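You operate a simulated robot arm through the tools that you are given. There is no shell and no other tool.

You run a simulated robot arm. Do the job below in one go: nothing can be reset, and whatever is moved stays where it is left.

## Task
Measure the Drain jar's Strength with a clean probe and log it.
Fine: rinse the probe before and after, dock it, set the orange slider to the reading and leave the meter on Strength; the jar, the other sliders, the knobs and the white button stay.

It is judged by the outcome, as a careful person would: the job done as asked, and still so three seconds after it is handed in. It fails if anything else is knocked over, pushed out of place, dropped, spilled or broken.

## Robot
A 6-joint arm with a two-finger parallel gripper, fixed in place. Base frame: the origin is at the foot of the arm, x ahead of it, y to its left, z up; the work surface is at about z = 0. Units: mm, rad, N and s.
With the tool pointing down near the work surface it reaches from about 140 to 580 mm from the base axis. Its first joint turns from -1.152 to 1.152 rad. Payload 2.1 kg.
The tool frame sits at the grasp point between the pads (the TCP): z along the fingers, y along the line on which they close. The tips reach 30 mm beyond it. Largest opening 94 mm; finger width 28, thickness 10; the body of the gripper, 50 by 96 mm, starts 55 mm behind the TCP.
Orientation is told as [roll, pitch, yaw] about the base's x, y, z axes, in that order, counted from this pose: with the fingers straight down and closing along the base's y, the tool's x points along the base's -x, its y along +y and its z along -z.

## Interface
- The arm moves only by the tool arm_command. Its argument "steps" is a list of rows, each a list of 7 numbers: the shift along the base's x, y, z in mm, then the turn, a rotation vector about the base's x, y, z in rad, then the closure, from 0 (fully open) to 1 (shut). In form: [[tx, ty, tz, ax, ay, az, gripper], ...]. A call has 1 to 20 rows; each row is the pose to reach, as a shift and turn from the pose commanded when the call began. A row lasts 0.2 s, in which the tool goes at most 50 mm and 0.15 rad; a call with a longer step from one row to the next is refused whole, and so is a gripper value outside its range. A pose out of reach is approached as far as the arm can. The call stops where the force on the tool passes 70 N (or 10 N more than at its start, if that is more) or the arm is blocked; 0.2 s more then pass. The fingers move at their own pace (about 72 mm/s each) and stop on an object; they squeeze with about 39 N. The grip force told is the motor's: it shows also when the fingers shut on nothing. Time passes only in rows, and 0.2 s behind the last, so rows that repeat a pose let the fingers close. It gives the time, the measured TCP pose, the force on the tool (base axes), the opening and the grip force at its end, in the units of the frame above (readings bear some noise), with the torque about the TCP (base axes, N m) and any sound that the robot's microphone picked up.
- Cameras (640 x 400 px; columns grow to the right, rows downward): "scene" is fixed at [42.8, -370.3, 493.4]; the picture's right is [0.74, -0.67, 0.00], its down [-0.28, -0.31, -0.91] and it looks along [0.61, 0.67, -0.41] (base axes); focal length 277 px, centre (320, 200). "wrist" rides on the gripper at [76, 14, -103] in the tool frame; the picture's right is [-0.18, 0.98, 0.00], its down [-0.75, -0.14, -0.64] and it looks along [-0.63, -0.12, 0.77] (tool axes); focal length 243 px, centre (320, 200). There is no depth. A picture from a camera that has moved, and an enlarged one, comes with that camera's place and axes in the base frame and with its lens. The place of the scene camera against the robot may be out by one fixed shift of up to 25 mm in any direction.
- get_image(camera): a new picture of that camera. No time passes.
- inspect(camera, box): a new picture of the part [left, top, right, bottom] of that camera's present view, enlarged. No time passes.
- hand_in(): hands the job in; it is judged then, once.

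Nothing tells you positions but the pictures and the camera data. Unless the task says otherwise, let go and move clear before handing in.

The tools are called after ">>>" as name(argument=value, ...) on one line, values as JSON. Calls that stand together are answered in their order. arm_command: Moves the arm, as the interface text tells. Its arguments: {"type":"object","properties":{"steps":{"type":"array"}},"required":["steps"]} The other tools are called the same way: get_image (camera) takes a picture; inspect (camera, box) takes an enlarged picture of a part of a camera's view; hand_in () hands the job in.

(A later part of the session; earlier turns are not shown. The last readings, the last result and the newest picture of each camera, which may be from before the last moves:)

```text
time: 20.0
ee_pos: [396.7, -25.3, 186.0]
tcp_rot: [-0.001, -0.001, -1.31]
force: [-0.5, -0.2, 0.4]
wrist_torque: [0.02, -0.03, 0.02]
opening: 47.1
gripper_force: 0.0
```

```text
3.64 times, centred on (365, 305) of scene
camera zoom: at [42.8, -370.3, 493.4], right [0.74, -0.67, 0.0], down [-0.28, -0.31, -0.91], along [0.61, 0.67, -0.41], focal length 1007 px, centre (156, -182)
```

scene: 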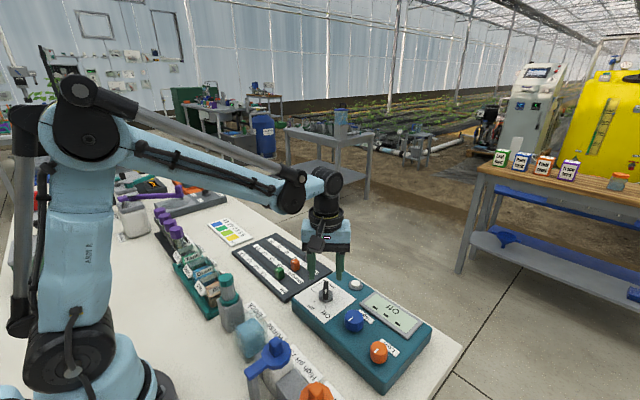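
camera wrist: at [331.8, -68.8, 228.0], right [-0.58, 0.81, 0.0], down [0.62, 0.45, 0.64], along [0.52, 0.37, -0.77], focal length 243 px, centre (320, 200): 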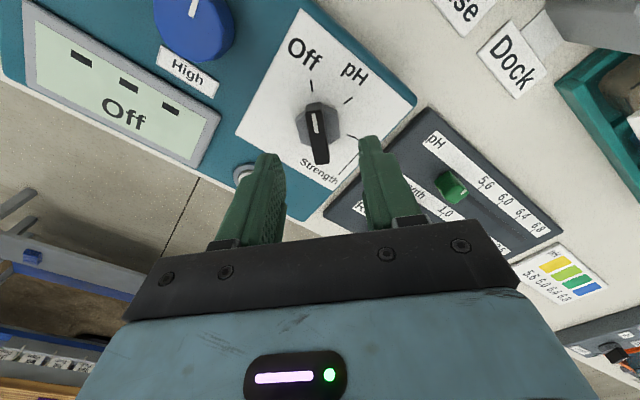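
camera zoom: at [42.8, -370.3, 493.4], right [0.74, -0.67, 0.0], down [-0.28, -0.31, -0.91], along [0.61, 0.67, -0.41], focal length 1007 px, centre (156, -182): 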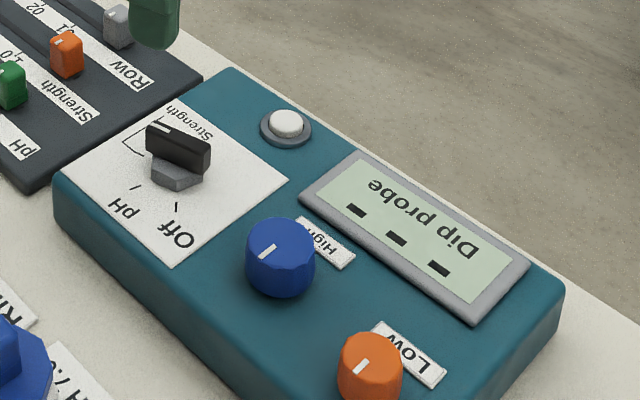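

The dial now sits on Strength. Next I'll straighten the tool's yaw and hover above the docked probe at about (221, 85.5).

>>> arm_command(steps=[[-10, 5, 20, 0, 0, 0.14, 0.5], [-30, 16, 30, 0, 0, 0.28, 0.5], [-50, 28, 30, 0, 0, 0.42, 0.5], [-70, 40, 30, 0, 0, 0.56, 0.5], [-90, 55, 30, 0, 0, 0.7, 0.45], [-110, 70, 30, 0, 0, 0.84, 0.4], [-130, 84, 30, 0, 0, 0.98, 0.4], [-150, 97, 30, 0, 0, 1.12, 0.4], [-170, 107, 20, 0, 0, 1.26, 0.4], [-175.5, 111, 10, 0, 0, 1.31, 0.4], [-175.5, 111, 10, 0, 0, 1.31, 0.4]])

>>> get_image(camera="wrist")

>>> inspect(camera="wrist", box=[220, 60, 420, 185])

>>> inspect(camera="scene", box=[160, 190, 300, 350])

```text
time: 22.4
ee_pos: [220.8, 86.6, 196.1]
tcp_rot: [0.0, -0.001, 0.001]
force: [0.0, -0.3, 0.0]
wrist_torque: [0.02, 0.0, 0.02]
opening: 56.3
gripper_force: 0.0
```

```text
taken
camera wrist: at [144.8, 101.0, 298.2], right [0.18, 0.98, 0.0], down [0.75, -0.14, 0.64], along [0.63, -0.12, -0.77], focal length 243 px, centre (320, 200)
```

wrist: 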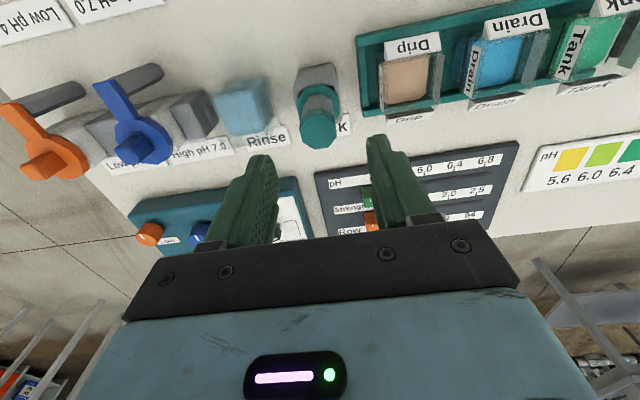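

```text
3.20 times, centred on (320, 122) of wrist
camera zoom: at [144.8, 101.0, 298.2], right [0.18, 0.98, 0.0], down [0.75, -0.14, 0.64], along [0.63, -0.12, -0.77], focal length 776 px, centre (320, 448)
```

zoom: 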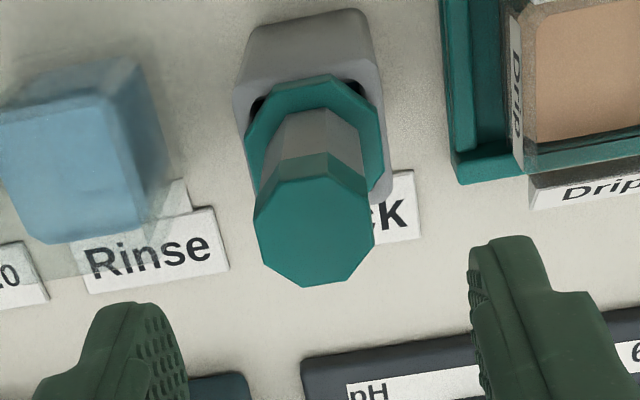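

```text
2.50 times, centred on (230, 270) of scene
camera zoom: at [42.8, -370.3, 493.4], right [0.74, -0.67, 0.0], down [-0.28, -0.31, -0.91], along [0.61, 0.67, -0.41], focal length 692 px, centre (545, 25)
```

zoom: 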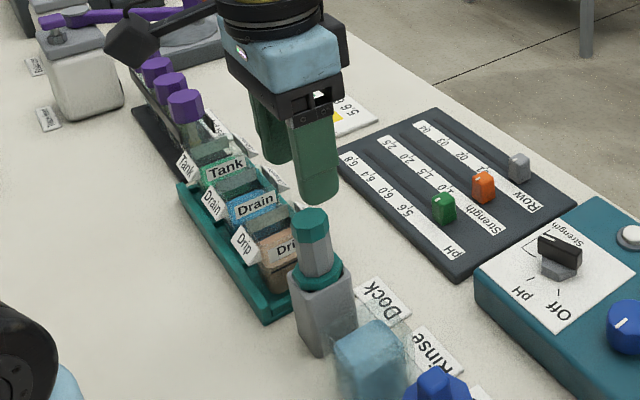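

The gripper is aligned over the probe (opening 56 mm, cap about 28 mm). I'll descend around it.

>>> arm_command(steps=[[0, -0.8, -20, 0, 0, 0, 0.4], [0, -0.8, -40, 0, 0, 0, 0.4], [0, -0.8, -60, 0, 0, 0, 0.4], [0, -0.8, -75, 0, 0, 0, 0.4], [0, -0.8, -86, 0, 0, 0, 0.4], [0, -0.8, -86, 0, 0, 0, 0.4]])

>>> get_image(camera="wrist")

>>> inspect(camera="scene", box=[190, 230, 270, 340])

```text
time: 23.8
ee_pos: [220.3, 84.7, 109.2]
tcp_rot: [0.0, 0.0, -0.003]
force: [-0.2, 0.3, 0.0]
wrist_torque: [0.0, 0.0, 0.04]
opening: 56.5
gripper_force: 0.0
```

```text
taken
camera wrist: at [144.9, 99.4, 212.0], right [0.19, 0.98, 0.0], down [0.75, -0.14, 0.64], along [0.63, -0.12, -0.77], focal length 243 px, centre (320, 200)
```

wrist: 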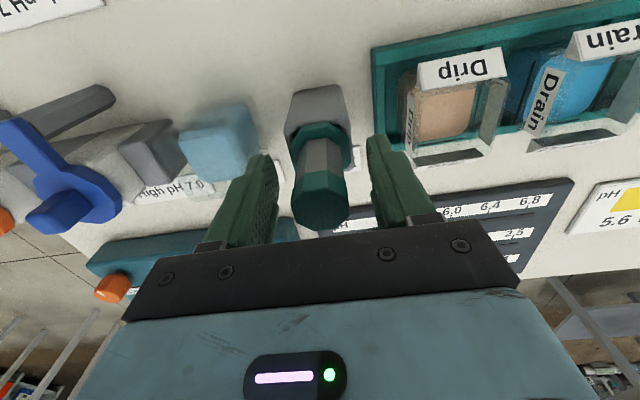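

```text
3.64 times, centred on (230, 285) of scene
camera zoom: at [42.8, -370.3, 493.4], right [0.74, -0.67, 0.0], down [-0.28, -0.31, -0.91], along [0.61, 0.67, -0.41], focal length 1007 px, centre (647, -109)
```

zoom: 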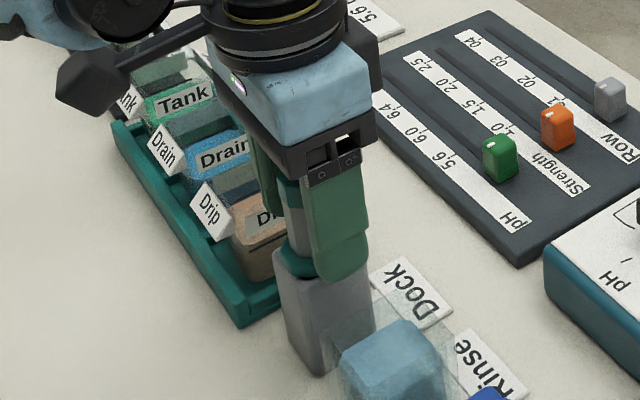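

>>> inspect(camera="wrist", box=[230, 80, 430, 240])

>>> inspect(camera="scene", box=[205, 250, 255, 320])

```text
2.50 times, centred on (330, 160) of wrist
camera zoom: at [144.9, 99.4, 212.0], right [0.19, 0.98, 0.0], down [0.75, -0.14, 0.64], along [0.63, -0.12, -0.77], focal length 606 px, centre (295, 300)
```

zoom: 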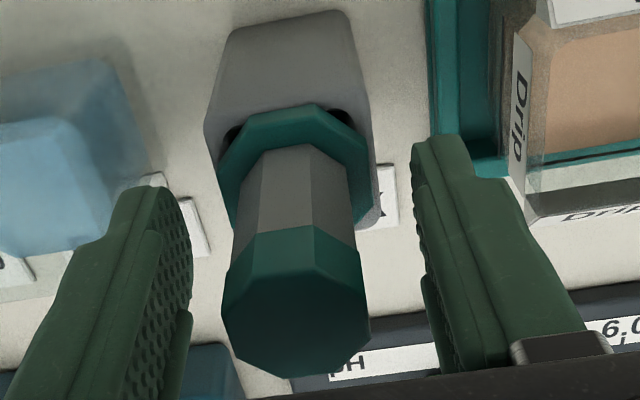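

```text
5.71 times, centred on (230, 285) of scene
camera zoom: at [42.8, -370.3, 493.4], right [0.74, -0.67, 0.0], down [-0.28, -0.31, -0.91], along [0.61, 0.67, -0.41], focal length 1583 px, centre (834, -286)
```

zoom: 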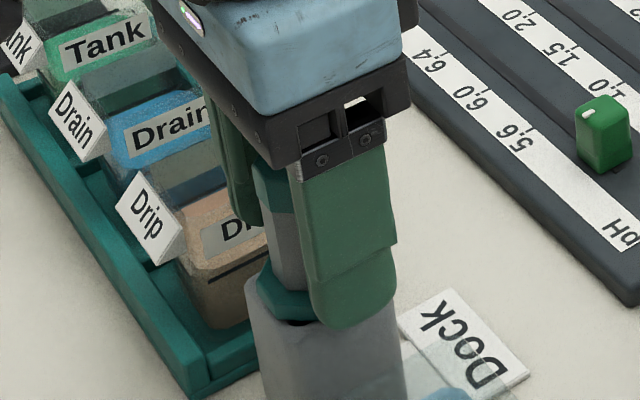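

The fingers straddle the probe body, above the collar. I'll close on it.

>>> arm_command(steps=[[0, 0.3, 0, 0, 0, 0, 0.55], [0, 0.3, 0, 0, 0, 0, 0.65], [0, 0.3, 0, 0, 0, 0, 0.75], [0, 0.3, 0, 0, 0, 0, 0.8], [0, 0.3, 0, 0, 0, 0, 0.85], [0, 0.3, 0, 0, 0, 0, 0.85]])

>>> inspect(camera="wrist", box=[230, 80, 430, 240])

```text
time: 25.2
ee_pos: [221.8, 85.0, 110.9]
tcp_rot: [-0.001, 0.001, -0.001]
force: [-0.3, 0.2, 0.2]
wrist_torque: [0.0, 0.02, 0.02]
opening: 25.5
gripper_force: 38.7
```

```text
2.50 times, centred on (330, 160) of wrist
camera zoom: at [145.0, 99.6, 212.1], right [0.19, 0.98, 0.0], down [0.75, -0.14, 0.64], along [0.63, -0.12, -0.77], focal length 606 px, centre (295, 300)
```

zoom: 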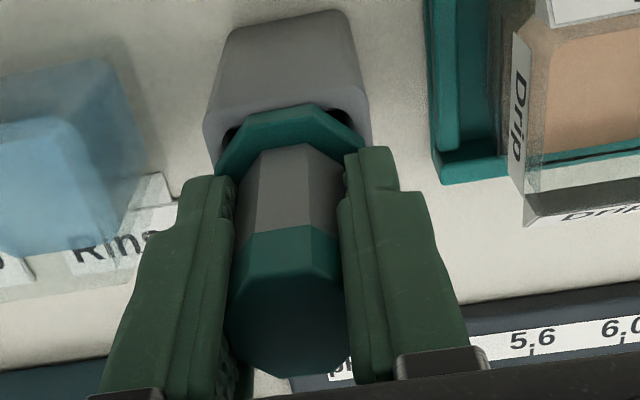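

The probe is gripped (25.5 mm). I'll lift it straight out of the dock and check its tip length.

>>> arm_command(steps=[[0, 0, 8, 0, 0, 0, 0.85], [0, 0, 20, 0, 0, 0, 0.85], [0, 0, 35, 0, 0, 0, 0.85], [0, 0, 55, 0, 0, 0, 0.85], [0, 0, 75, 0, 0, 0, 0.85], [0, 0, 95, 0, 0, 0, 0.85], [0, 0, 100, 0, 0, 0, 0.85], [0, 0, 100, 0, 0, 0, 0.85]])

>>> get_image(camera="scene")

>>> inspect(camera="scene", box=[180, 180, 280, 340])

>>> get_image(camera="wrist")

```text
time: 27.0
ee_pos: [220.7, 85.6, 210.9]
tcp_rot: [0.0, -0.001, -0.001]
force: [0.5, 0.3, -0.6]
wrist_torque: [0.0, -0.01, -0.01]
opening: 25.5
gripper_force: 38.9
```

```text
taken
```

scene: 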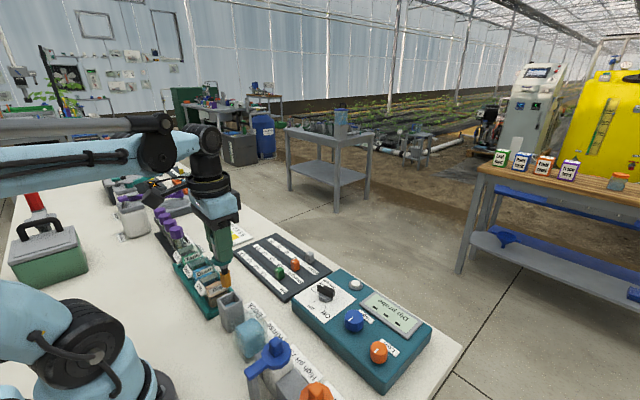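

```text
2.50 times, centred on (230, 260) of scene
camera zoom: at [42.8, -370.3, 493.4], right [0.74, -0.67, 0.0], down [-0.28, -0.31, -0.91], along [0.61, 0.67, -0.41], focal length 692 px, centre (545, 50)
```

zoom: 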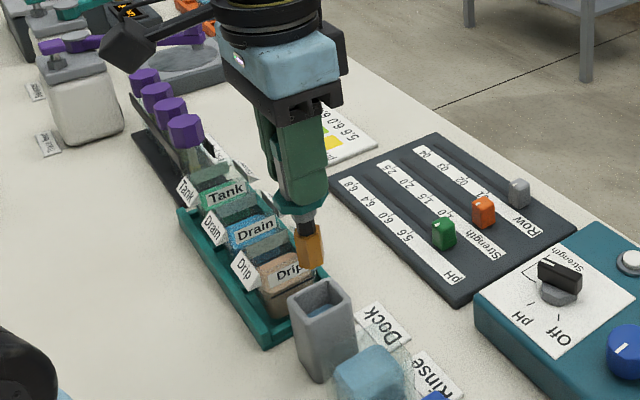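

```text
taken
camera wrist: at [145.1, 99.9, 312.7], right [0.19, 0.98, 0.0], down [0.75, -0.14, 0.64], along [0.63, -0.12, -0.77], focal length 243 px, centre (320, 200)
```

wrist: 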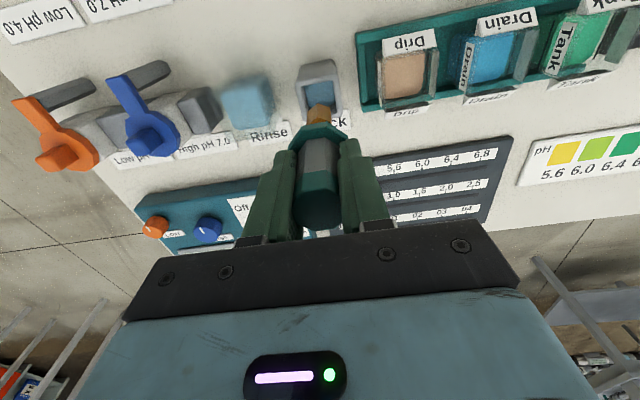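

>>> inspect(camera="scene", box=[195, 225, 255, 340])

>>> inspect(camera="wrist", box=[240, 50, 400, 150])

>>> inspect(camera="scene", box=[225, 300, 285, 365])

```text
3.48 times, centred on (225, 282) of scene
camera zoom: at [42.8, -370.3, 493.4], right [0.74, -0.67, 0.0], down [-0.28, -0.31, -0.91], along [0.61, 0.67, -0.41], focal length 963 px, centre (650, -87)
```

zoom: 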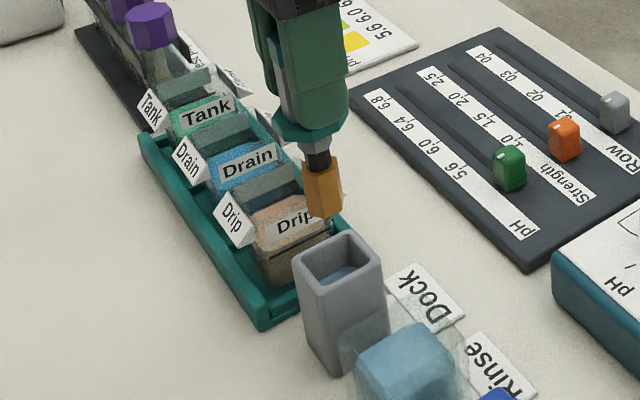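

```text
4.00 times, centred on (320, 100) of wrist
camera zoom: at [145.1, 99.9, 312.7], right [0.19, 0.98, 0.0], down [0.75, -0.14, 0.64], along [0.63, -0.12, -0.77], focal length 970 px, centre (320, 600)
```

zoom: 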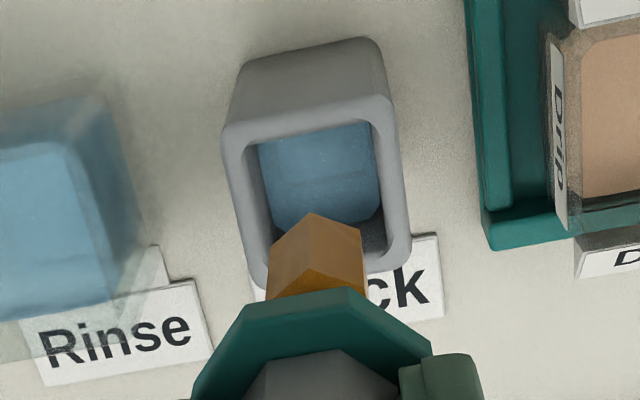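

```text
6.15 times, centred on (255, 332) of scene
camera zoom: at [42.8, -370.3, 493.4], right [0.74, -0.67, 0.0], down [-0.28, -0.31, -0.91], along [0.61, 0.67, -0.41], focal length 1704 px, centre (720, -615)
```

zoom: 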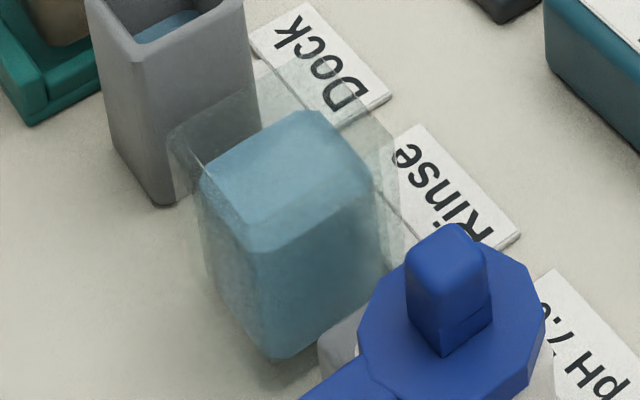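

>>> inspect(camera="wrist", box=[200, 60, 320, 150])

>>> inspect(camera="wrist", box=[440, 10, 560, 100])

```text
4.44 times, centred on (260, 105) of wrist
camera zoom: at [145.1, 99.9, 312.7], right [0.19, 0.98, 0.0], down [0.75, -0.14, 0.64], along [0.63, -0.12, -0.77], focal length 1078 px, centre (587, 622)
```

zoom: 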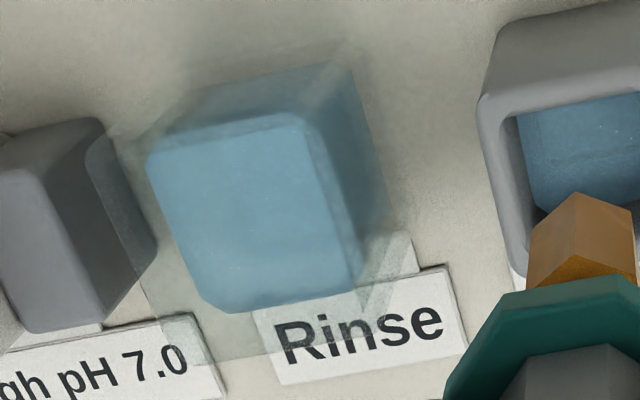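

```text
4.44 times, centred on (500, 55) of wrist
camera zoom: at [145.1, 99.9, 312.7], right [0.19, 0.98, 0.0], down [0.75, -0.14, 0.64], along [0.63, -0.12, -0.77], focal length 1078 px, centre (-480, 844)
```

zoom: 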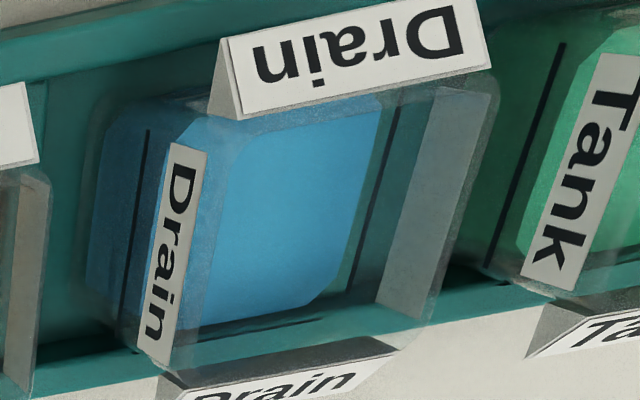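

The probe is out: a brown tip extends about 45–58 mm below the collar. Rinse is centred near (221, 4.5) with rim at z≈70; I'll move over it and check alignment.

>>> arm_command(steps=[[0, -20, 0, 0, 0, 0, 0.85], [0, -45, 0, 0, 0, 0, 0.85], [0, -65, 0, 0, 0, 0, 0.85], [0, -81, -10, 0, 0, 0, 0.85], [0, -81, -25, 0, 0, 0, 0.85], [0, -81, -25, 0, 0, 0, 0.85]])

>>> inspect(camera="wrist", box=[230, 50, 410, 170])

>>> inspect(camera="scene", box=[210, 250, 290, 370])

```text
time: 28.4
ee_pos: [221.2, 4.5, 185.2]
tcp_rot: [0.0, 0.001, -0.002]
force: [0.3, 0.7, -1.1]
wrist_torque: [0.02, 0.0, -0.01]
opening: 25.5
gripper_force: 38.7
```

```text
3.33 times, centred on (320, 110) of wrist
camera zoom: at [144.8, 18.9, 287.5], right [0.18, 0.98, 0.0], down [0.75, -0.14, 0.64], along [0.63, -0.12, -0.77], focal length 809 px, centre (320, 500)
```

zoom: 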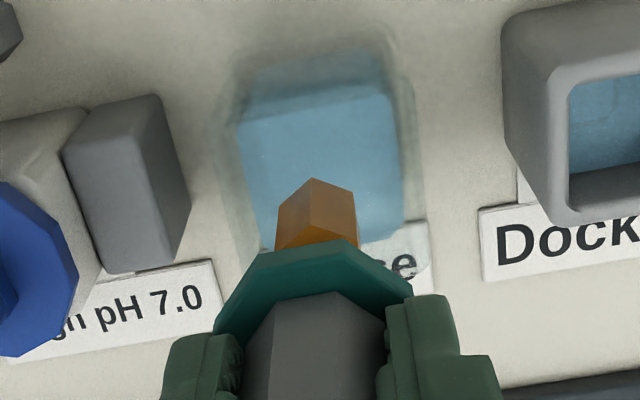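

```text
3.33 times, centred on (250, 310) of scene
camera zoom: at [42.8, -370.3, 493.4], right [0.74, -0.67, 0.0], down [-0.28, -0.31, -0.91], along [0.61, 0.67, -0.41], focal length 923 px, centre (553, -167)
```

zoom: 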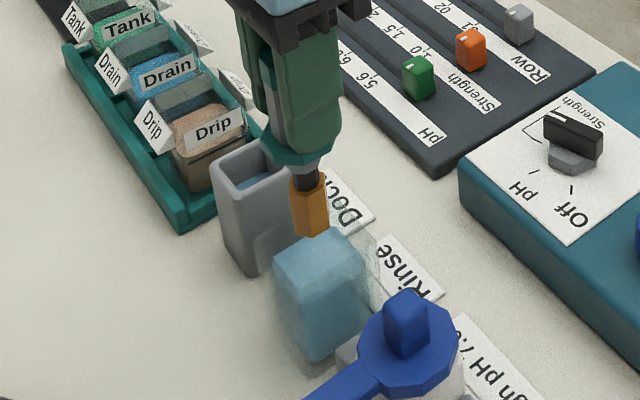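

The tip is centred over the rinse cup. I'll lower it slowly and look.

>>> arm_command(steps=[[0, 0, -12, 0, 0, 0, 0.85], [0, 0, -24, 0, 0, 0, 0.85], [0, 0, -36, 0, 0, 0, 0.85], [0, 0, -46, 0, 0, 0, 0.85], [0, 0, -54, 0, 0, 0, 0.85], [0, 0, -60, 0, 0, 0, 0.85], [0, 0, -63, 0, 0, 0, 0.85], [0, 0, -63, 0, 0, 0, 0.85]])

>>> inspect(camera="wrist", box=[230, 50, 410, 170])

>>> inspect(camera="scene", box=[220, 290, 280, 370])

>>> inspect(camera="scene", box=[285, 250, 445, 360])

```text
time: 30.2
ee_pos: [221.0, 3.5, 122.3]
tcp_rot: [0.0, 0.001, -0.002]
force: [0.7, -0.3, -1.0]
wrist_torque: [0.0, 0.0, -0.03]
opening: 25.4
gripper_force: 38.9
```

```text
3.33 times, centred on (320, 110) of wrist
camera zoom: at [144.9, 19.2, 224.3], right [0.19, 0.98, 0.0], down [0.75, -0.14, 0.64], along [0.63, -0.12, -0.77], focal length 809 px, centre (320, 500)
```

zoom: 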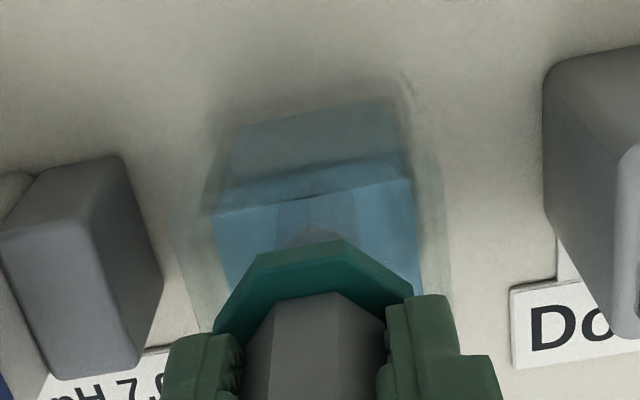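

```text
5.00 times, centred on (250, 330) of scene
camera zoom: at [42.8, -370.3, 493.4], right [0.74, -0.67, 0.0], down [-0.28, -0.31, -0.91], along [0.61, 0.67, -0.41], focal length 1385 px, centre (670, -450)
```

zoom: 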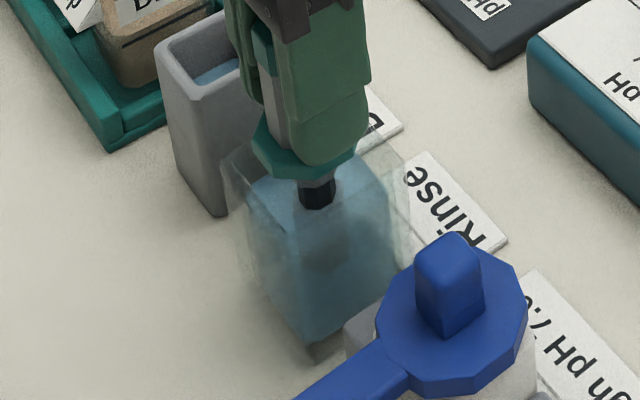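

```text
3.64 times, centred on (365, 305) of scene
camera zoom: at [42.8, -370.3, 493.4], right [0.74, -0.67, 0.0], down [-0.28, -0.31, -0.91], along [0.61, 0.67, -0.41], focal length 1007 px, centre (156, -182)
```

zoom: 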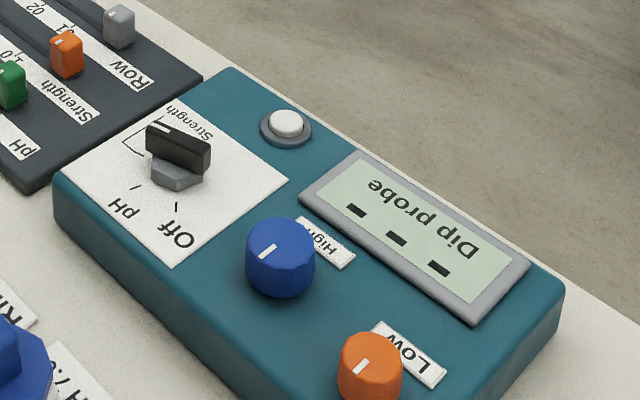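

The whole brown tip is under water with no contact force. I'll hold and swish vertically for a couple of seconds.

>>> arm_command(steps=[[0, 0, -2, 0, 0, 0, 0.85], [0, 0, -2, 0, 0, 0, 0.85], [0, 0, 3, 0, 0, 0, 0.85], [0, 0, 6, 0, 0, 0, 0.85], [0, 0, 3, 0, 0, 0, 0.85], [0, 0, -2, 0, 0, 0, 0.85], [0, 0, -2, 0, 0, 0, 0.85], [0, 0, 3, 0, 0, 0, 0.85], [0, 0, 6, 0, 0, 0, 0.85], [0, 0, 3, 0, 0, 0, 0.85], [0, 0, -2, 0, 0, 0, 0.85], [0, 0, -2, 0, 0, 0, 0.85], [0, 0, -2, 0, 0, 0, 0.85], [0, 0, -2, 0, 0, 0, 0.85], [0, 0, -2, 0, 0, 0, 0.85]])

>>> inspect(camera="scene", box=[285, 250, 445, 360])

>>> inspect(camera="scene", box=[220, 290, 280, 370])

```text
time: 33.4
ee_pos: [220.7, 4.9, 120.0]
tcp_rot: [0.0, 0.0, -0.001]
force: [-0.3, -0.4, -1.2]
wrist_torque: [0.02, -0.01, -0.04]
opening: 25.5
gripper_force: 39.4
```

```text
3.64 times, centred on (365, 305) of scene
camera zoom: at [42.8, -370.3, 493.4], right [0.74, -0.67, 0.0], down [-0.28, -0.31, -0.91], along [0.61, 0.67, -0.41], focal length 1007 px, centre (156, -182)
```

zoom: 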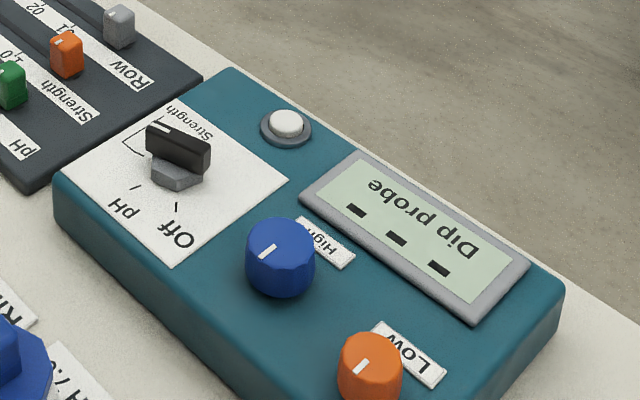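

```text
5.00 times, centred on (250, 330) of scene
camera zoom: at [42.8, -370.3, 493.4], right [0.74, -0.67, 0.0], down [-0.28, -0.31, -0.91], along [0.61, 0.67, -0.41], focal length 1385 px, centre (670, -450)
```

zoom: 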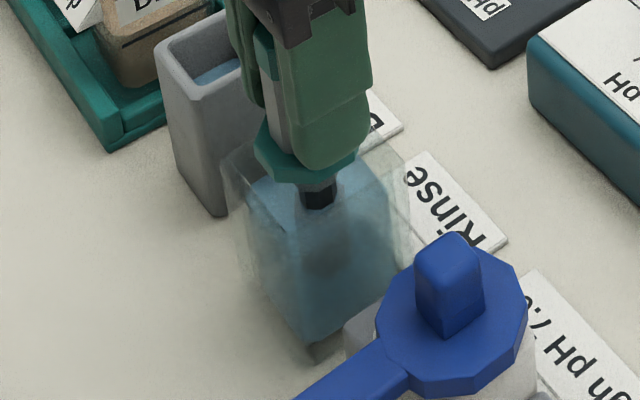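

Rinsed. I'll lift out, pause to drip, and carry the probe over to the Drain jar at about (221, 249.3).

>>> arm_command(steps=[[0, 0, 12, 0, 0, 0, 0.85], [0, 0, 28, 0, 0, 0, 0.85], [0, 0, 50, 0, 0, 0, 0.85], [0, 0, 75, 0, 0, 0, 0.85], [0, 0, 90, 0, 0, 0, 0.85], [0, 0, 90, 0, 0, 0, 0.85], [0, 0, 90, 0, 0, 0, 0.85], [0, 25, 92, 0, 0, 0, 0.85], [0, 60, 92, 0, 0, 0, 0.85], [0, 100, 92, 0, 0, 0, 0.85], [0, 140, 92, 0, 0, 0, 0.85], [0, 180, 92, 0, 0, 0, 0.85], [0, 215, 92, 0, 0, 0, 0.85], [0, 235, 92, 0, 0, 0, 0.85], [0, 244.7, 92, 0, 0, 0, 0.85], [0, 244.7, 85, 0, 0, 0, 0.85], [0, 244.7, 75, 0, 0, 0, 0.85], [0, 244.7, 75, 0, 0, 0, 0.85]])

>>> get_image(camera="wrist")

>>> inspect(camera="wrist", box=[230, 50, 410, 170])

>>> inspect(camera="scene", box=[155, 210, 255, 310])

```text
time: 37.2
ee_pos: [220.1, 248.6, 195.0]
tcp_rot: [0.001, 0.001, -0.002]
force: [0.2, 0.0, -1.4]
wrist_torque: [0.01, 0.02, -0.01]
opening: 25.5
gripper_force: 39.1
```

```text
taken
camera wrist: at [145.1, 263.7, 297.3], right [0.19, 0.98, 0.0], down [0.75, -0.14, 0.64], along [0.63, -0.12, -0.77], focal length 243 px, centre (320, 200)
```

wrist: 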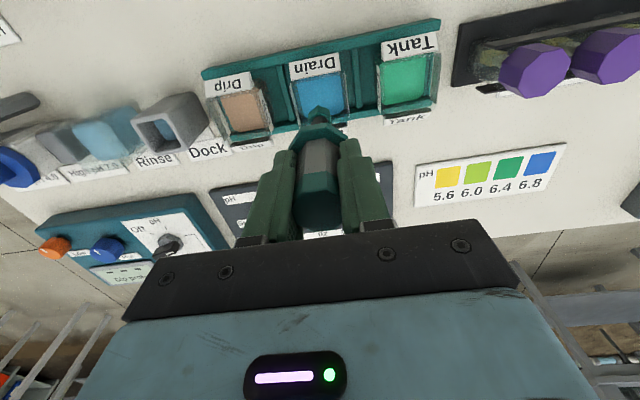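

```text
3.33 times, centred on (320, 110) of wrist
camera zoom: at [145.1, 263.7, 297.3], right [0.19, 0.98, 0.0], down [0.75, -0.14, 0.64], along [0.63, -0.12, -0.77], focal length 809 px, centre (320, 500)
```

zoom: 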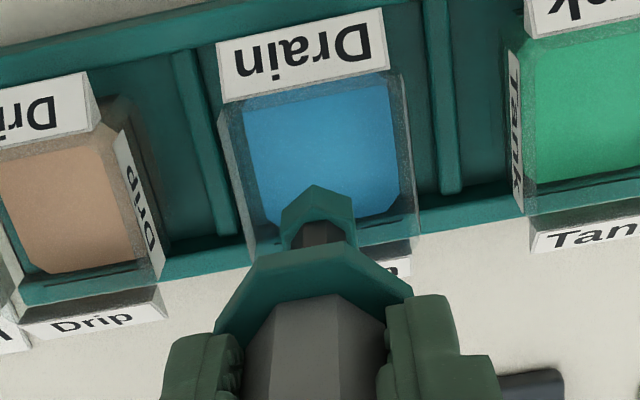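

```text
4.00 times, centred on (205, 260) of scene
camera zoom: at [42.8, -370.3, 493.5], right [0.74, -0.67, 0.0], down [-0.28, -0.31, -0.91], along [0.61, 0.67, -0.41], focal length 1108 px, centre (780, -40)
```

zoom: 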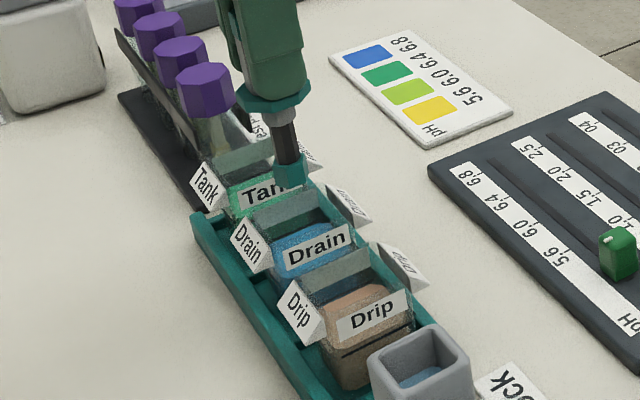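

The tip has turned from brown to teal — it was dirty and is now clean. It's aligned with the Drain jar, so I'll lower it in slowly.

>>> arm_command(steps=[[0, 1.2, -10, 0, 0, 0, 0.85], [0, 1.2, -22, 0, 0, 0, 0.85], [0, 1.2, -34, 0, 0, 0, 0.85], [0, 1.2, -46, 0, 0, 0, 0.85], [0, 1.2, -56, 0, 0, 0, 0.85], [0, 1.2, -64, 0, 0, 0, 0.85], [0, 1.2, -70, 0, 0, 0, 0.85], [0, 1.2, -70, 0, 0, 0, 0.85], [0, 1.2, -70, 0, 0, 0, 0.85]])

>>> inspect(camera="scene", box=[285, 250, 445, 360])

>>> inspect(camera="scene", box=[155, 220, 255, 310])

>>> inspect(camera="wrist", box=[230, 50, 410, 170])

```text
time: 39.2
ee_pos: [221.1, 250.1, 125.1]
tcp_rot: [0.0, 0.0, -0.001]
force: [0.7, -0.6, -2.1]
wrist_torque: [-0.01, -0.01, -0.02]
opening: 25.4
gripper_force: 39.1
```

```text
3.64 times, centred on (365, 305) of scene
camera zoom: at [42.8, -370.3, 493.5], right [0.74, -0.67, 0.0], down [-0.28, -0.31, -0.91], along [0.61, 0.67, -0.41], focal length 1007 px, centre (156, -182)
```

zoom: 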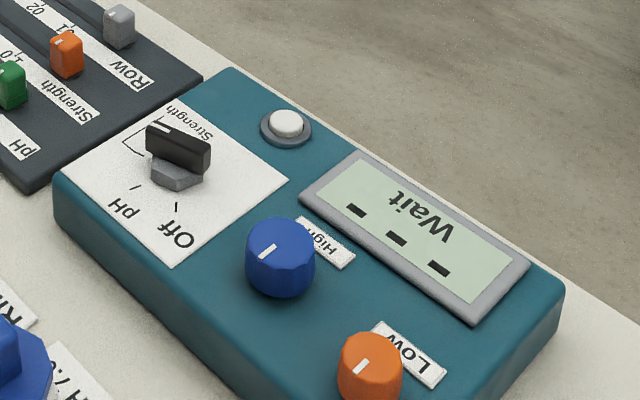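

```text
4.44 times, centred on (205, 265) of scene
camera zoom: at [42.8, -370.3, 493.5], right [0.74, -0.67, 0.0], down [-0.28, -0.31, -0.91], along [0.61, 0.67, -0.41], focal length 1231 px, centre (831, -89)
```

zoom: 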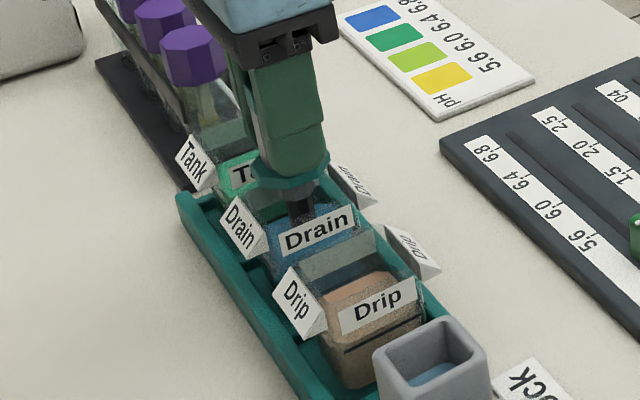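

```text
3.33 times, centred on (320, 110) of wrist
camera zoom: at [145.0, 265.2, 227.8], right [0.19, 0.98, 0.0], down [0.75, -0.14, 0.64], along [0.63, -0.12, -0.77], focal length 809 px, centre (320, 500)
```

zoom: 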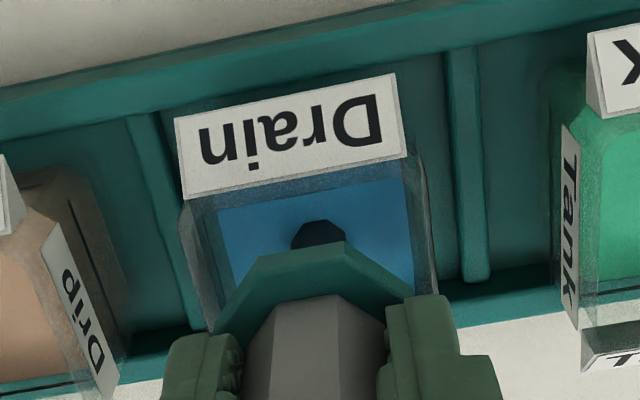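

The meter says "Wait" — the probe is immersed in the Drain jar. I'll hold still and let the reading settle.

>>> arm_command(steps=[[0, 0, 0, 0, 0, 0, 0.85], [0, 0, 0, 0, 0, 0, 0.85], [0, 0, 0, 0, 0, 0, 0.85], [0, 0, 0, 0, 0, 0, 0.85], [0, 0, 0, 0, 0, 0, 0.85], [0, 0, 0, 0, 0, 0, 0.85], [0, 0, 0, 0, 0, 0, 0.85], [0, 0, 0, 0, 0, 0, 0.85], [0, 0, 0, 0, 0, 0, 0.85], [0, 0, 0, 0, 0, 0, 0.85], [0, 0, 0, 0, 0, 0, 0.85], [0, 0, 0, 0, 0, 0, 0.85], [0, 0, 0, 0, 0, 0, 0.85], [0, 0, 0, 0, 0, 0, 0.85], [0, 0, 0, 0, 0, 0, 0.85]])

>>> inspect(camera="scene", box=[355, 285, 425, 345])

```text
time: 42.4
ee_pos: [220.4, 250.2, 125.4]
tcp_rot: [0.003, 0.0, -0.002]
force: [0.0, 0.9, -1.2]
wrist_torque: [0.03, 0.0, -0.01]
opening: 25.5
gripper_force: 39.1
```

```text
6.67 times, centred on (390, 315) of scene
camera zoom: at [42.8, -370.3, 493.5], right [0.74, -0.67, 0.0], down [-0.28, -0.31, -0.91], along [0.61, 0.67, -0.41], focal length 1846 px, centre (-147, -567)
```

zoom: 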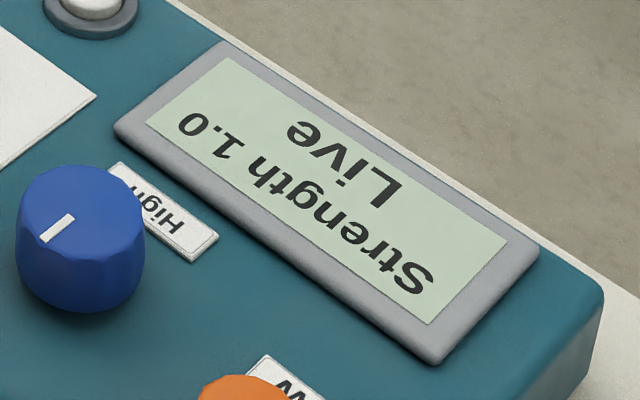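

It shows "Strength 1.0 Live". I'll wait a little more to confirm that it's stable.

>>> arm_command(steps=[[0, 0, 0, 0, 0, 0, 0.85], [0, 0, 0, 0, 0, 0, 0.85], [0, 0, 0, 0, 0, 0, 0.85], [0, 0, 0, 0, 0, 0, 0.85], [0, 0, 0, 0, 0, 0, 0.85], [0, 0, 0, 0, 0, 0, 0.85], [0, 0, 0, 0, 0, 0, 0.85], [0, 0, 0, 0, 0, 0, 0.85], [0, 0, 0, 0, 0, 0, 0.85], [0, 0, 0, 0, 0, 0, 0.85], [0, 0, 0, 0, 0, 0, 0.85], [0, 0, 0, 0, 0, 0, 0.85], [0, 0, 0, 0, 0, 0, 0.85], [0, 0, 0, 0, 0, 0, 0.85], [0, 0, 0, 0, 0, 0, 0.85]])

>>> inspect(camera="scene", box=[355, 285, 425, 345])

```text
time: 45.6
ee_pos: [221.5, 250.8, 125.4]
tcp_rot: [0.001, 0.0, -0.001]
force: [0.6, 0.1, -1.2]
wrist_torque: [0.02, 0.01, -0.03]
opening: 25.4
gripper_force: 39.1
```

```text
6.67 times, centred on (390, 315) of scene
camera zoom: at [42.8, -370.3, 493.5], right [0.74, -0.67, 0.0], down [-0.28, -0.31, -0.91], along [0.61, 0.67, -0.41], focal length 1846 px, centre (-147, -567)
```

zoom: 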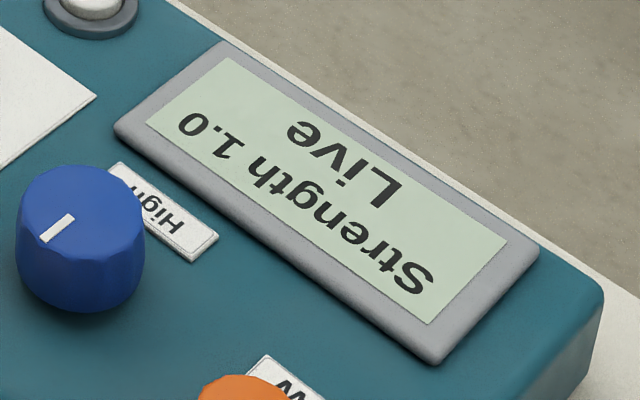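

The reading is steady at 1.0. I'll lift the probe out, pause to drip, and take it back to the Rinse cup.

>>> arm_command(steps=[[0, 0, 12, 0, 0, 0, 0.85], [0, 0, 28, 0, 0, 0, 0.85], [0, 0, 50, 0, 0, 0, 0.85], [0, 0, 75, 0, 0, 0, 0.85], [0, 0, 87, 0, 0, 0, 0.85], [0, 0, 87, 0, 0, 0, 0.85], [0, 0, 87, 0, 0, 0, 0.85], [0, -25, 87, 0, 0, 0, 0.85], [0, -60, 87, 0, 0, 0, 0.85], [0, -100, 87, 0, 0, 0, 0.85], [0, -140, 87, 0, 0, 0, 0.85], [0, -180, 87, 0, 0, 0, 0.85], [0, -215, 87, 0, 0, 0, 0.85], [0, -235, 87, 0, 0, 0, 0.85], [0, -246, 87, 0, 0, 0, 0.85], [0, -246, 75, 0, 0, 0, 0.85], [0, -246, 60, 0, 0, 0, 0.85], [0, -246, 60, 0, 0, 0, 0.85]])

>>> inspect(camera="wrist", box=[230, 50, 410, 170])

>>> inspect(camera="scene", box=[180, 230, 300, 370])

```text
time: 49.4
ee_pos: [221.1, 4.3, 184.6]
tcp_rot: [0.001, 0.002, -0.002]
force: [-0.7, 0.0, -2.1]
wrist_torque: [-0.02, 0.04, 0.0]
opening: 25.4
gripper_force: 39.0
```

```text
3.33 times, centred on (320, 110) of wrist
camera zoom: at [144.9, 19.1, 286.9], right [0.19, 0.98, 0.0], down [0.75, -0.14, 0.64], along [0.63, -0.12, -0.77], focal length 809 px, centre (320, 500)
```

zoom: 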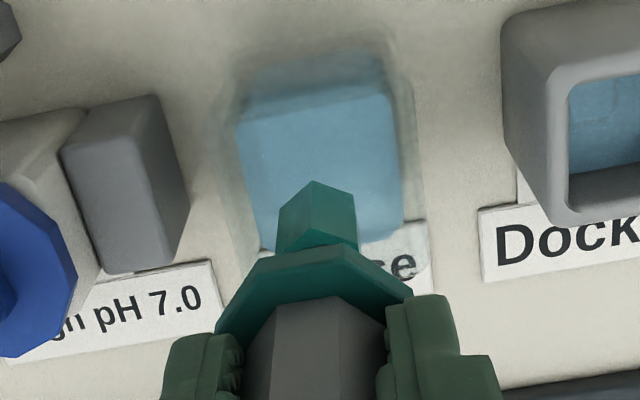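

```text
2.86 times, centred on (240, 300) of scene
camera zoom: at [42.8, -370.3, 493.4], right [0.74, -0.67, 0.0], down [-0.28, -0.31, -0.91], along [0.61, 0.67, -0.41], focal length 791 px, centre (549, -86)
```

zoom: 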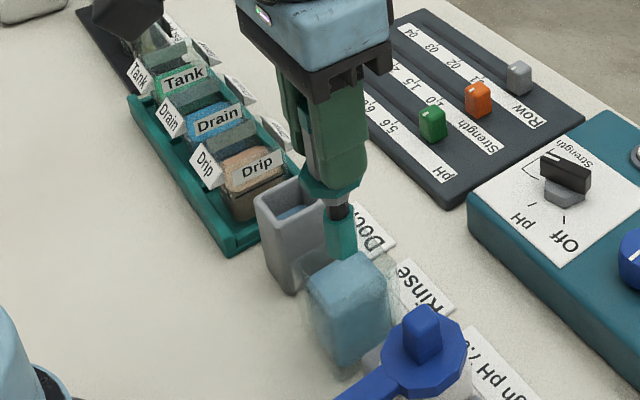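

Back over the rinse cup. I'll dip and swish again.

>>> arm_command(steps=[[0, 0, -12, 0, 0, 0, 0.85], [0, 0, -24, 0, 0, 0, 0.85], [0, 0, -36, 0, 0, 0, 0.85], [0, 0, -46, 0, 0, 0, 0.85], [0, 0, -54, 0, 0, 0, 0.85], [0, 0, -61, 0, 0, 0, 0.85], [0, 0, -65, 0, 0, 0, 0.85], [0, 0, -65, 0, 0, 0, 0.85], [0, 0, -60, 0, 0, 0, 0.85], [0, 0, -57, 0, 0, 0, 0.85], [0, 0, -62, 0, 0, 0, 0.85], [0, 0, -65, 0, 0, 0, 0.85], [0, 0, -60, 0, 0, 0, 0.85], [0, 0, -57, 0, 0, 0, 0.85], [0, 0, -62, 0, 0, 0, 0.85], [0, 0, -65, 0, 0, 0, 0.85], [0, 0, -65, 0, 0, 0, 0.85], [0, 0, -65, 0, 0, 0, 0.85], [0, 0, -65, 0, 0, 0, 0.85], [0, 0, -65, 0, 0, 0, 0.85]])

>>> arm_command(steps=[[0, 0, 0, 0, 0, 0, 0.85], [0, 0, 0, 0, 0, 0, 0.85], [0, 0, 0, 0, 0, 0, 0.85], [0, 0, 12, 0, 0, 0, 0.85], [0, 0, 28, 0, 0, 0, 0.85], [0, 0, 50, 0, 0, 0, 0.85], [0, 0, 75, 0, 0, 0, 0.85], [0, 0, 90, 0, 0, 0, 0.85], [0, 0, 90, 0, 0, 0, 0.85], [0, 0, 90, 0, 0, 0, 0.85], [0, 20, 90, 0, 0, 0, 0.85], [0, 45, 90, 0, 0, 0, 0.85], [0, 65, 90, 0, 0, 0, 0.85], [0, 81, 90, 0, 0, 0, 0.85], [0, 81, 80, 0, 0, 0, 0.85], [0, 81, 70, 0, 0, 0, 0.85], [0, 81, 70, 0, 0, 0, 0.85]])

>>> inspect(camera="wrist", box=[230, 50, 410, 170])

>>> inspect(camera="scene", box=[180, 230, 300, 370])

```text
time: 53.6
ee_pos: [220.7, 4.1, 119.8]
tcp_rot: [0.0, -0.001, -0.003]
force: [0.3, 0.1, -1.4]
wrist_torque: [0.02, -0.01, 0.0]
opening: 25.5
gripper_force: 39.5
```

```text
time: 57.2
ee_pos: [220.3, 85.3, 190.5]
tcp_rot: [0.001, -0.001, -0.001]
force: [0.0, -0.2, -1.7]
wrist_torque: [0.03, -0.02, 0.03]
opening: 25.5
gripper_force: 38.6
```

```text
3.33 times, centred on (320, 110) of wrist
camera zoom: at [144.8, 100.1, 292.3], right [0.19, 0.98, 0.0], down [0.75, -0.14, 0.64], along [0.63, -0.12, -0.77], focal length 809 px, centre (320, 500)
```

zoom: 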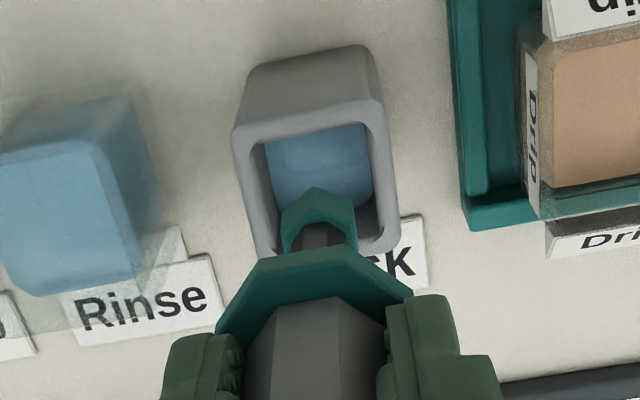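

```text
2.86 times, centred on (240, 300) of scene
camera zoom: at [42.8, -370.3, 493.4], right [0.74, -0.67, 0.0], down [-0.28, -0.31, -0.91], along [0.61, 0.67, -0.41], focal length 791 px, centre (549, -86)
```

zoom: 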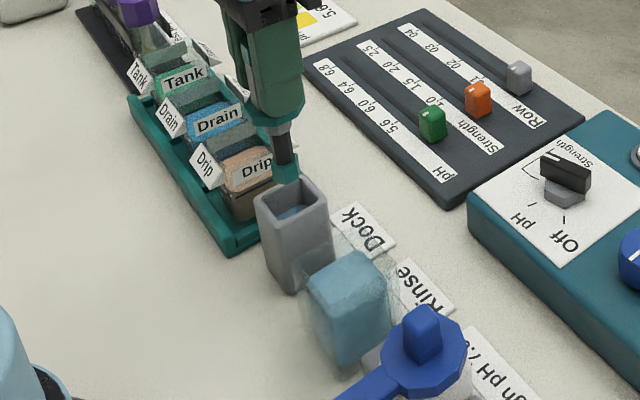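

The probe is rinsed and hangs over the dock, 80 mm above its docked height. I'll lower it straight in.

>>> arm_command(steps=[[0, 0.1, -12, 0, 0, 0, 0.85], [0, 0.1, -24, 0, 0, 0, 0.85], [0, 0.1, -36, 0, 0, 0, 0.85], [0, 0.1, -48, 0, 0, 0, 0.85], [0, 0.1, -58, 0, 0, 0, 0.85], [0, 0.1, -67, 0, 0, 0, 0.85], [0, 0.1, -74, 0, 0, 0, 0.85], [0, 0.1, -78, 0, 0, 0, 0.85], [0, 0.1, -80, 0, 0, 0, 0.85], [0, 0.1, -80, 0, 0, 0, 0.85]])

>>> inspect(camera="wrist", box=[230, 80, 430, 240])

>>> inspect(camera="scene", box=[190, 230, 270, 340])

```text
time: 59.4
ee_pos: [220.1, 85.5, 110.0]
tcp_rot: [0.0, 0.003, -0.003]
force: [-4.3, -0.3, 12.2]
wrist_torque: [-0.08, -0.08, -0.01]
opening: 25.7
gripper_force: 39.0
```

```text
2.50 times, centred on (330, 160) of wrist
camera zoom: at [144.9, 100.4, 212.2], right [0.19, 0.98, 0.0], down [0.75, -0.14, 0.64], along [0.63, -0.12, -0.77], focal length 606 px, centre (295, 300)
```

zoom: 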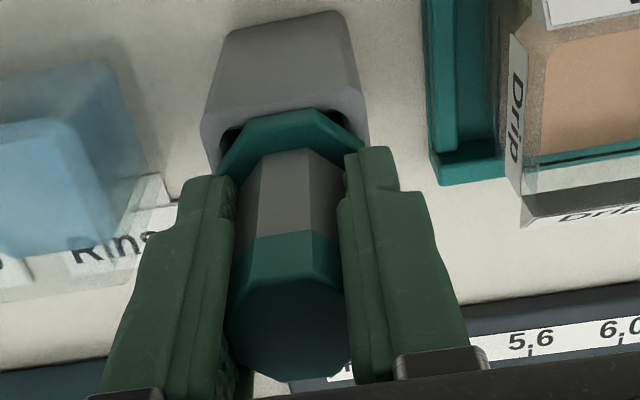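

```text
3.64 times, centred on (230, 285) of scene
camera zoom: at [42.7, -370.3, 493.4], right [0.74, -0.67, 0.0], down [-0.28, -0.31, -0.91], along [0.61, 0.67, -0.41], focal length 1007 px, centre (647, -109)
```

zoom: 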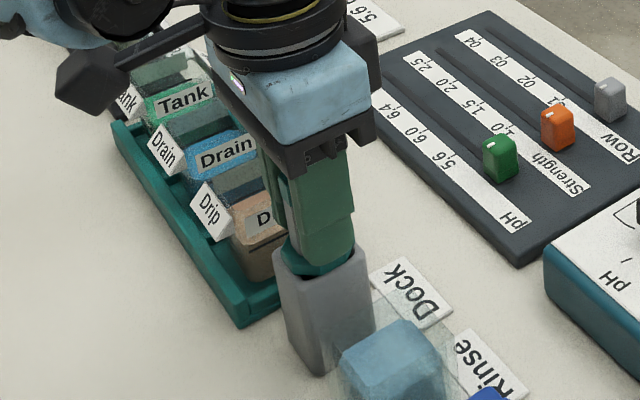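

The collar rests on the dock (12 N). I'll ease off, open the fingers and lift clear.

>>> arm_command(steps=[[0.3, 0, 0.4, 0, 0, 0, 0.85], [0.3, 0, 0.4, 0, 0, 0, 0.7], [0.3, 0, 0.4, 0, 0, 0, 0.55], [0.3, 0, 0.4, 0, 0, 0, 0.45], [0.3, 0, 0.4, 0, 0, 0, 0.42], [0.3, 0, 0.4, 0, 0, 0, 0.42], [0.3, 0, 15, 0, 0, 0, 0.42], [0.3, 0, 35, 0, 0, 0, 0.42], [0.3, 0, 60, 0, 0, 0, 0.42], [0.3, 0, 90, 0, 0, 0, 0.42], [0.3, 0, 110, 0, 0, 0, 0.42], [0.3, 0, 110, 0, 0, 0, 0.42]])

>>> inspect(camera="wrist", box=[230, 50, 430, 190])

>>> inspect(camera="scene", box=[180, 230, 300, 370])

>>> inspect(camera="scene", box=[285, 250, 445, 360])

```text
time: 62.0
ee_pos: [220.6, 86.3, 220.1]
tcp_rot: [0.001, 0.0, -0.003]
force: [0.5, -0.3, -0.5]
wrist_torque: [0.0, -0.01, 0.05]
opening: 54.6
gripper_force: 0.0
```

```text
2.86 times, centred on (330, 120) of wrist
camera zoom: at [145.1, 100.1, 322.7], right [0.19, 0.98, 0.0], down [0.75, -0.14, 0.64], along [0.63, -0.12, -0.77], focal length 693 px, centre (291, 429)
```

zoom: 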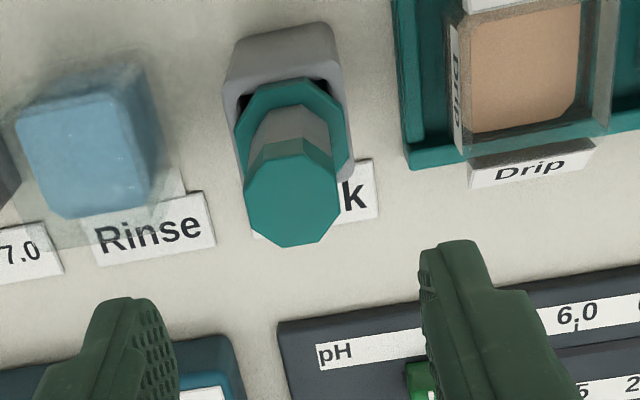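

```text
2.86 times, centred on (240, 300) of scene
camera zoom: at [42.8, -370.3, 493.4], right [0.74, -0.67, 0.0], down [-0.28, -0.31, -0.91], along [0.61, 0.67, -0.41], focal length 791 px, centre (549, -86)
```

zoom: 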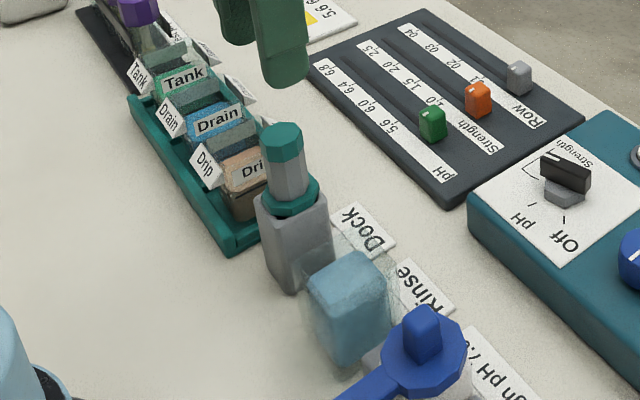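

```text
3.64 times, centred on (365, 305) of scene
camera zoom: at [42.8, -370.3, 493.4], right [0.74, -0.67, 0.0], down [-0.28, -0.31, -0.91], along [0.61, 0.67, -0.41], focal length 1007 px, centre (156, -182)
```

zoom: 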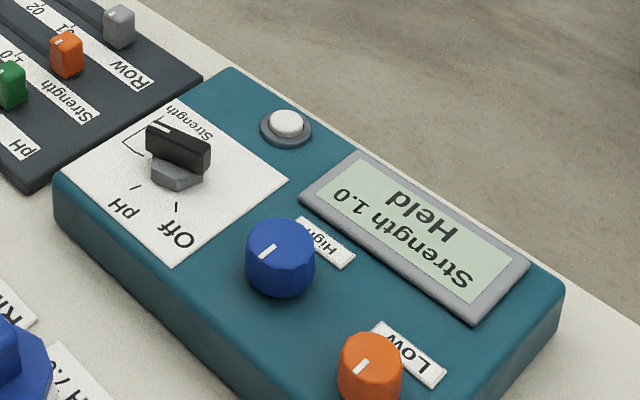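

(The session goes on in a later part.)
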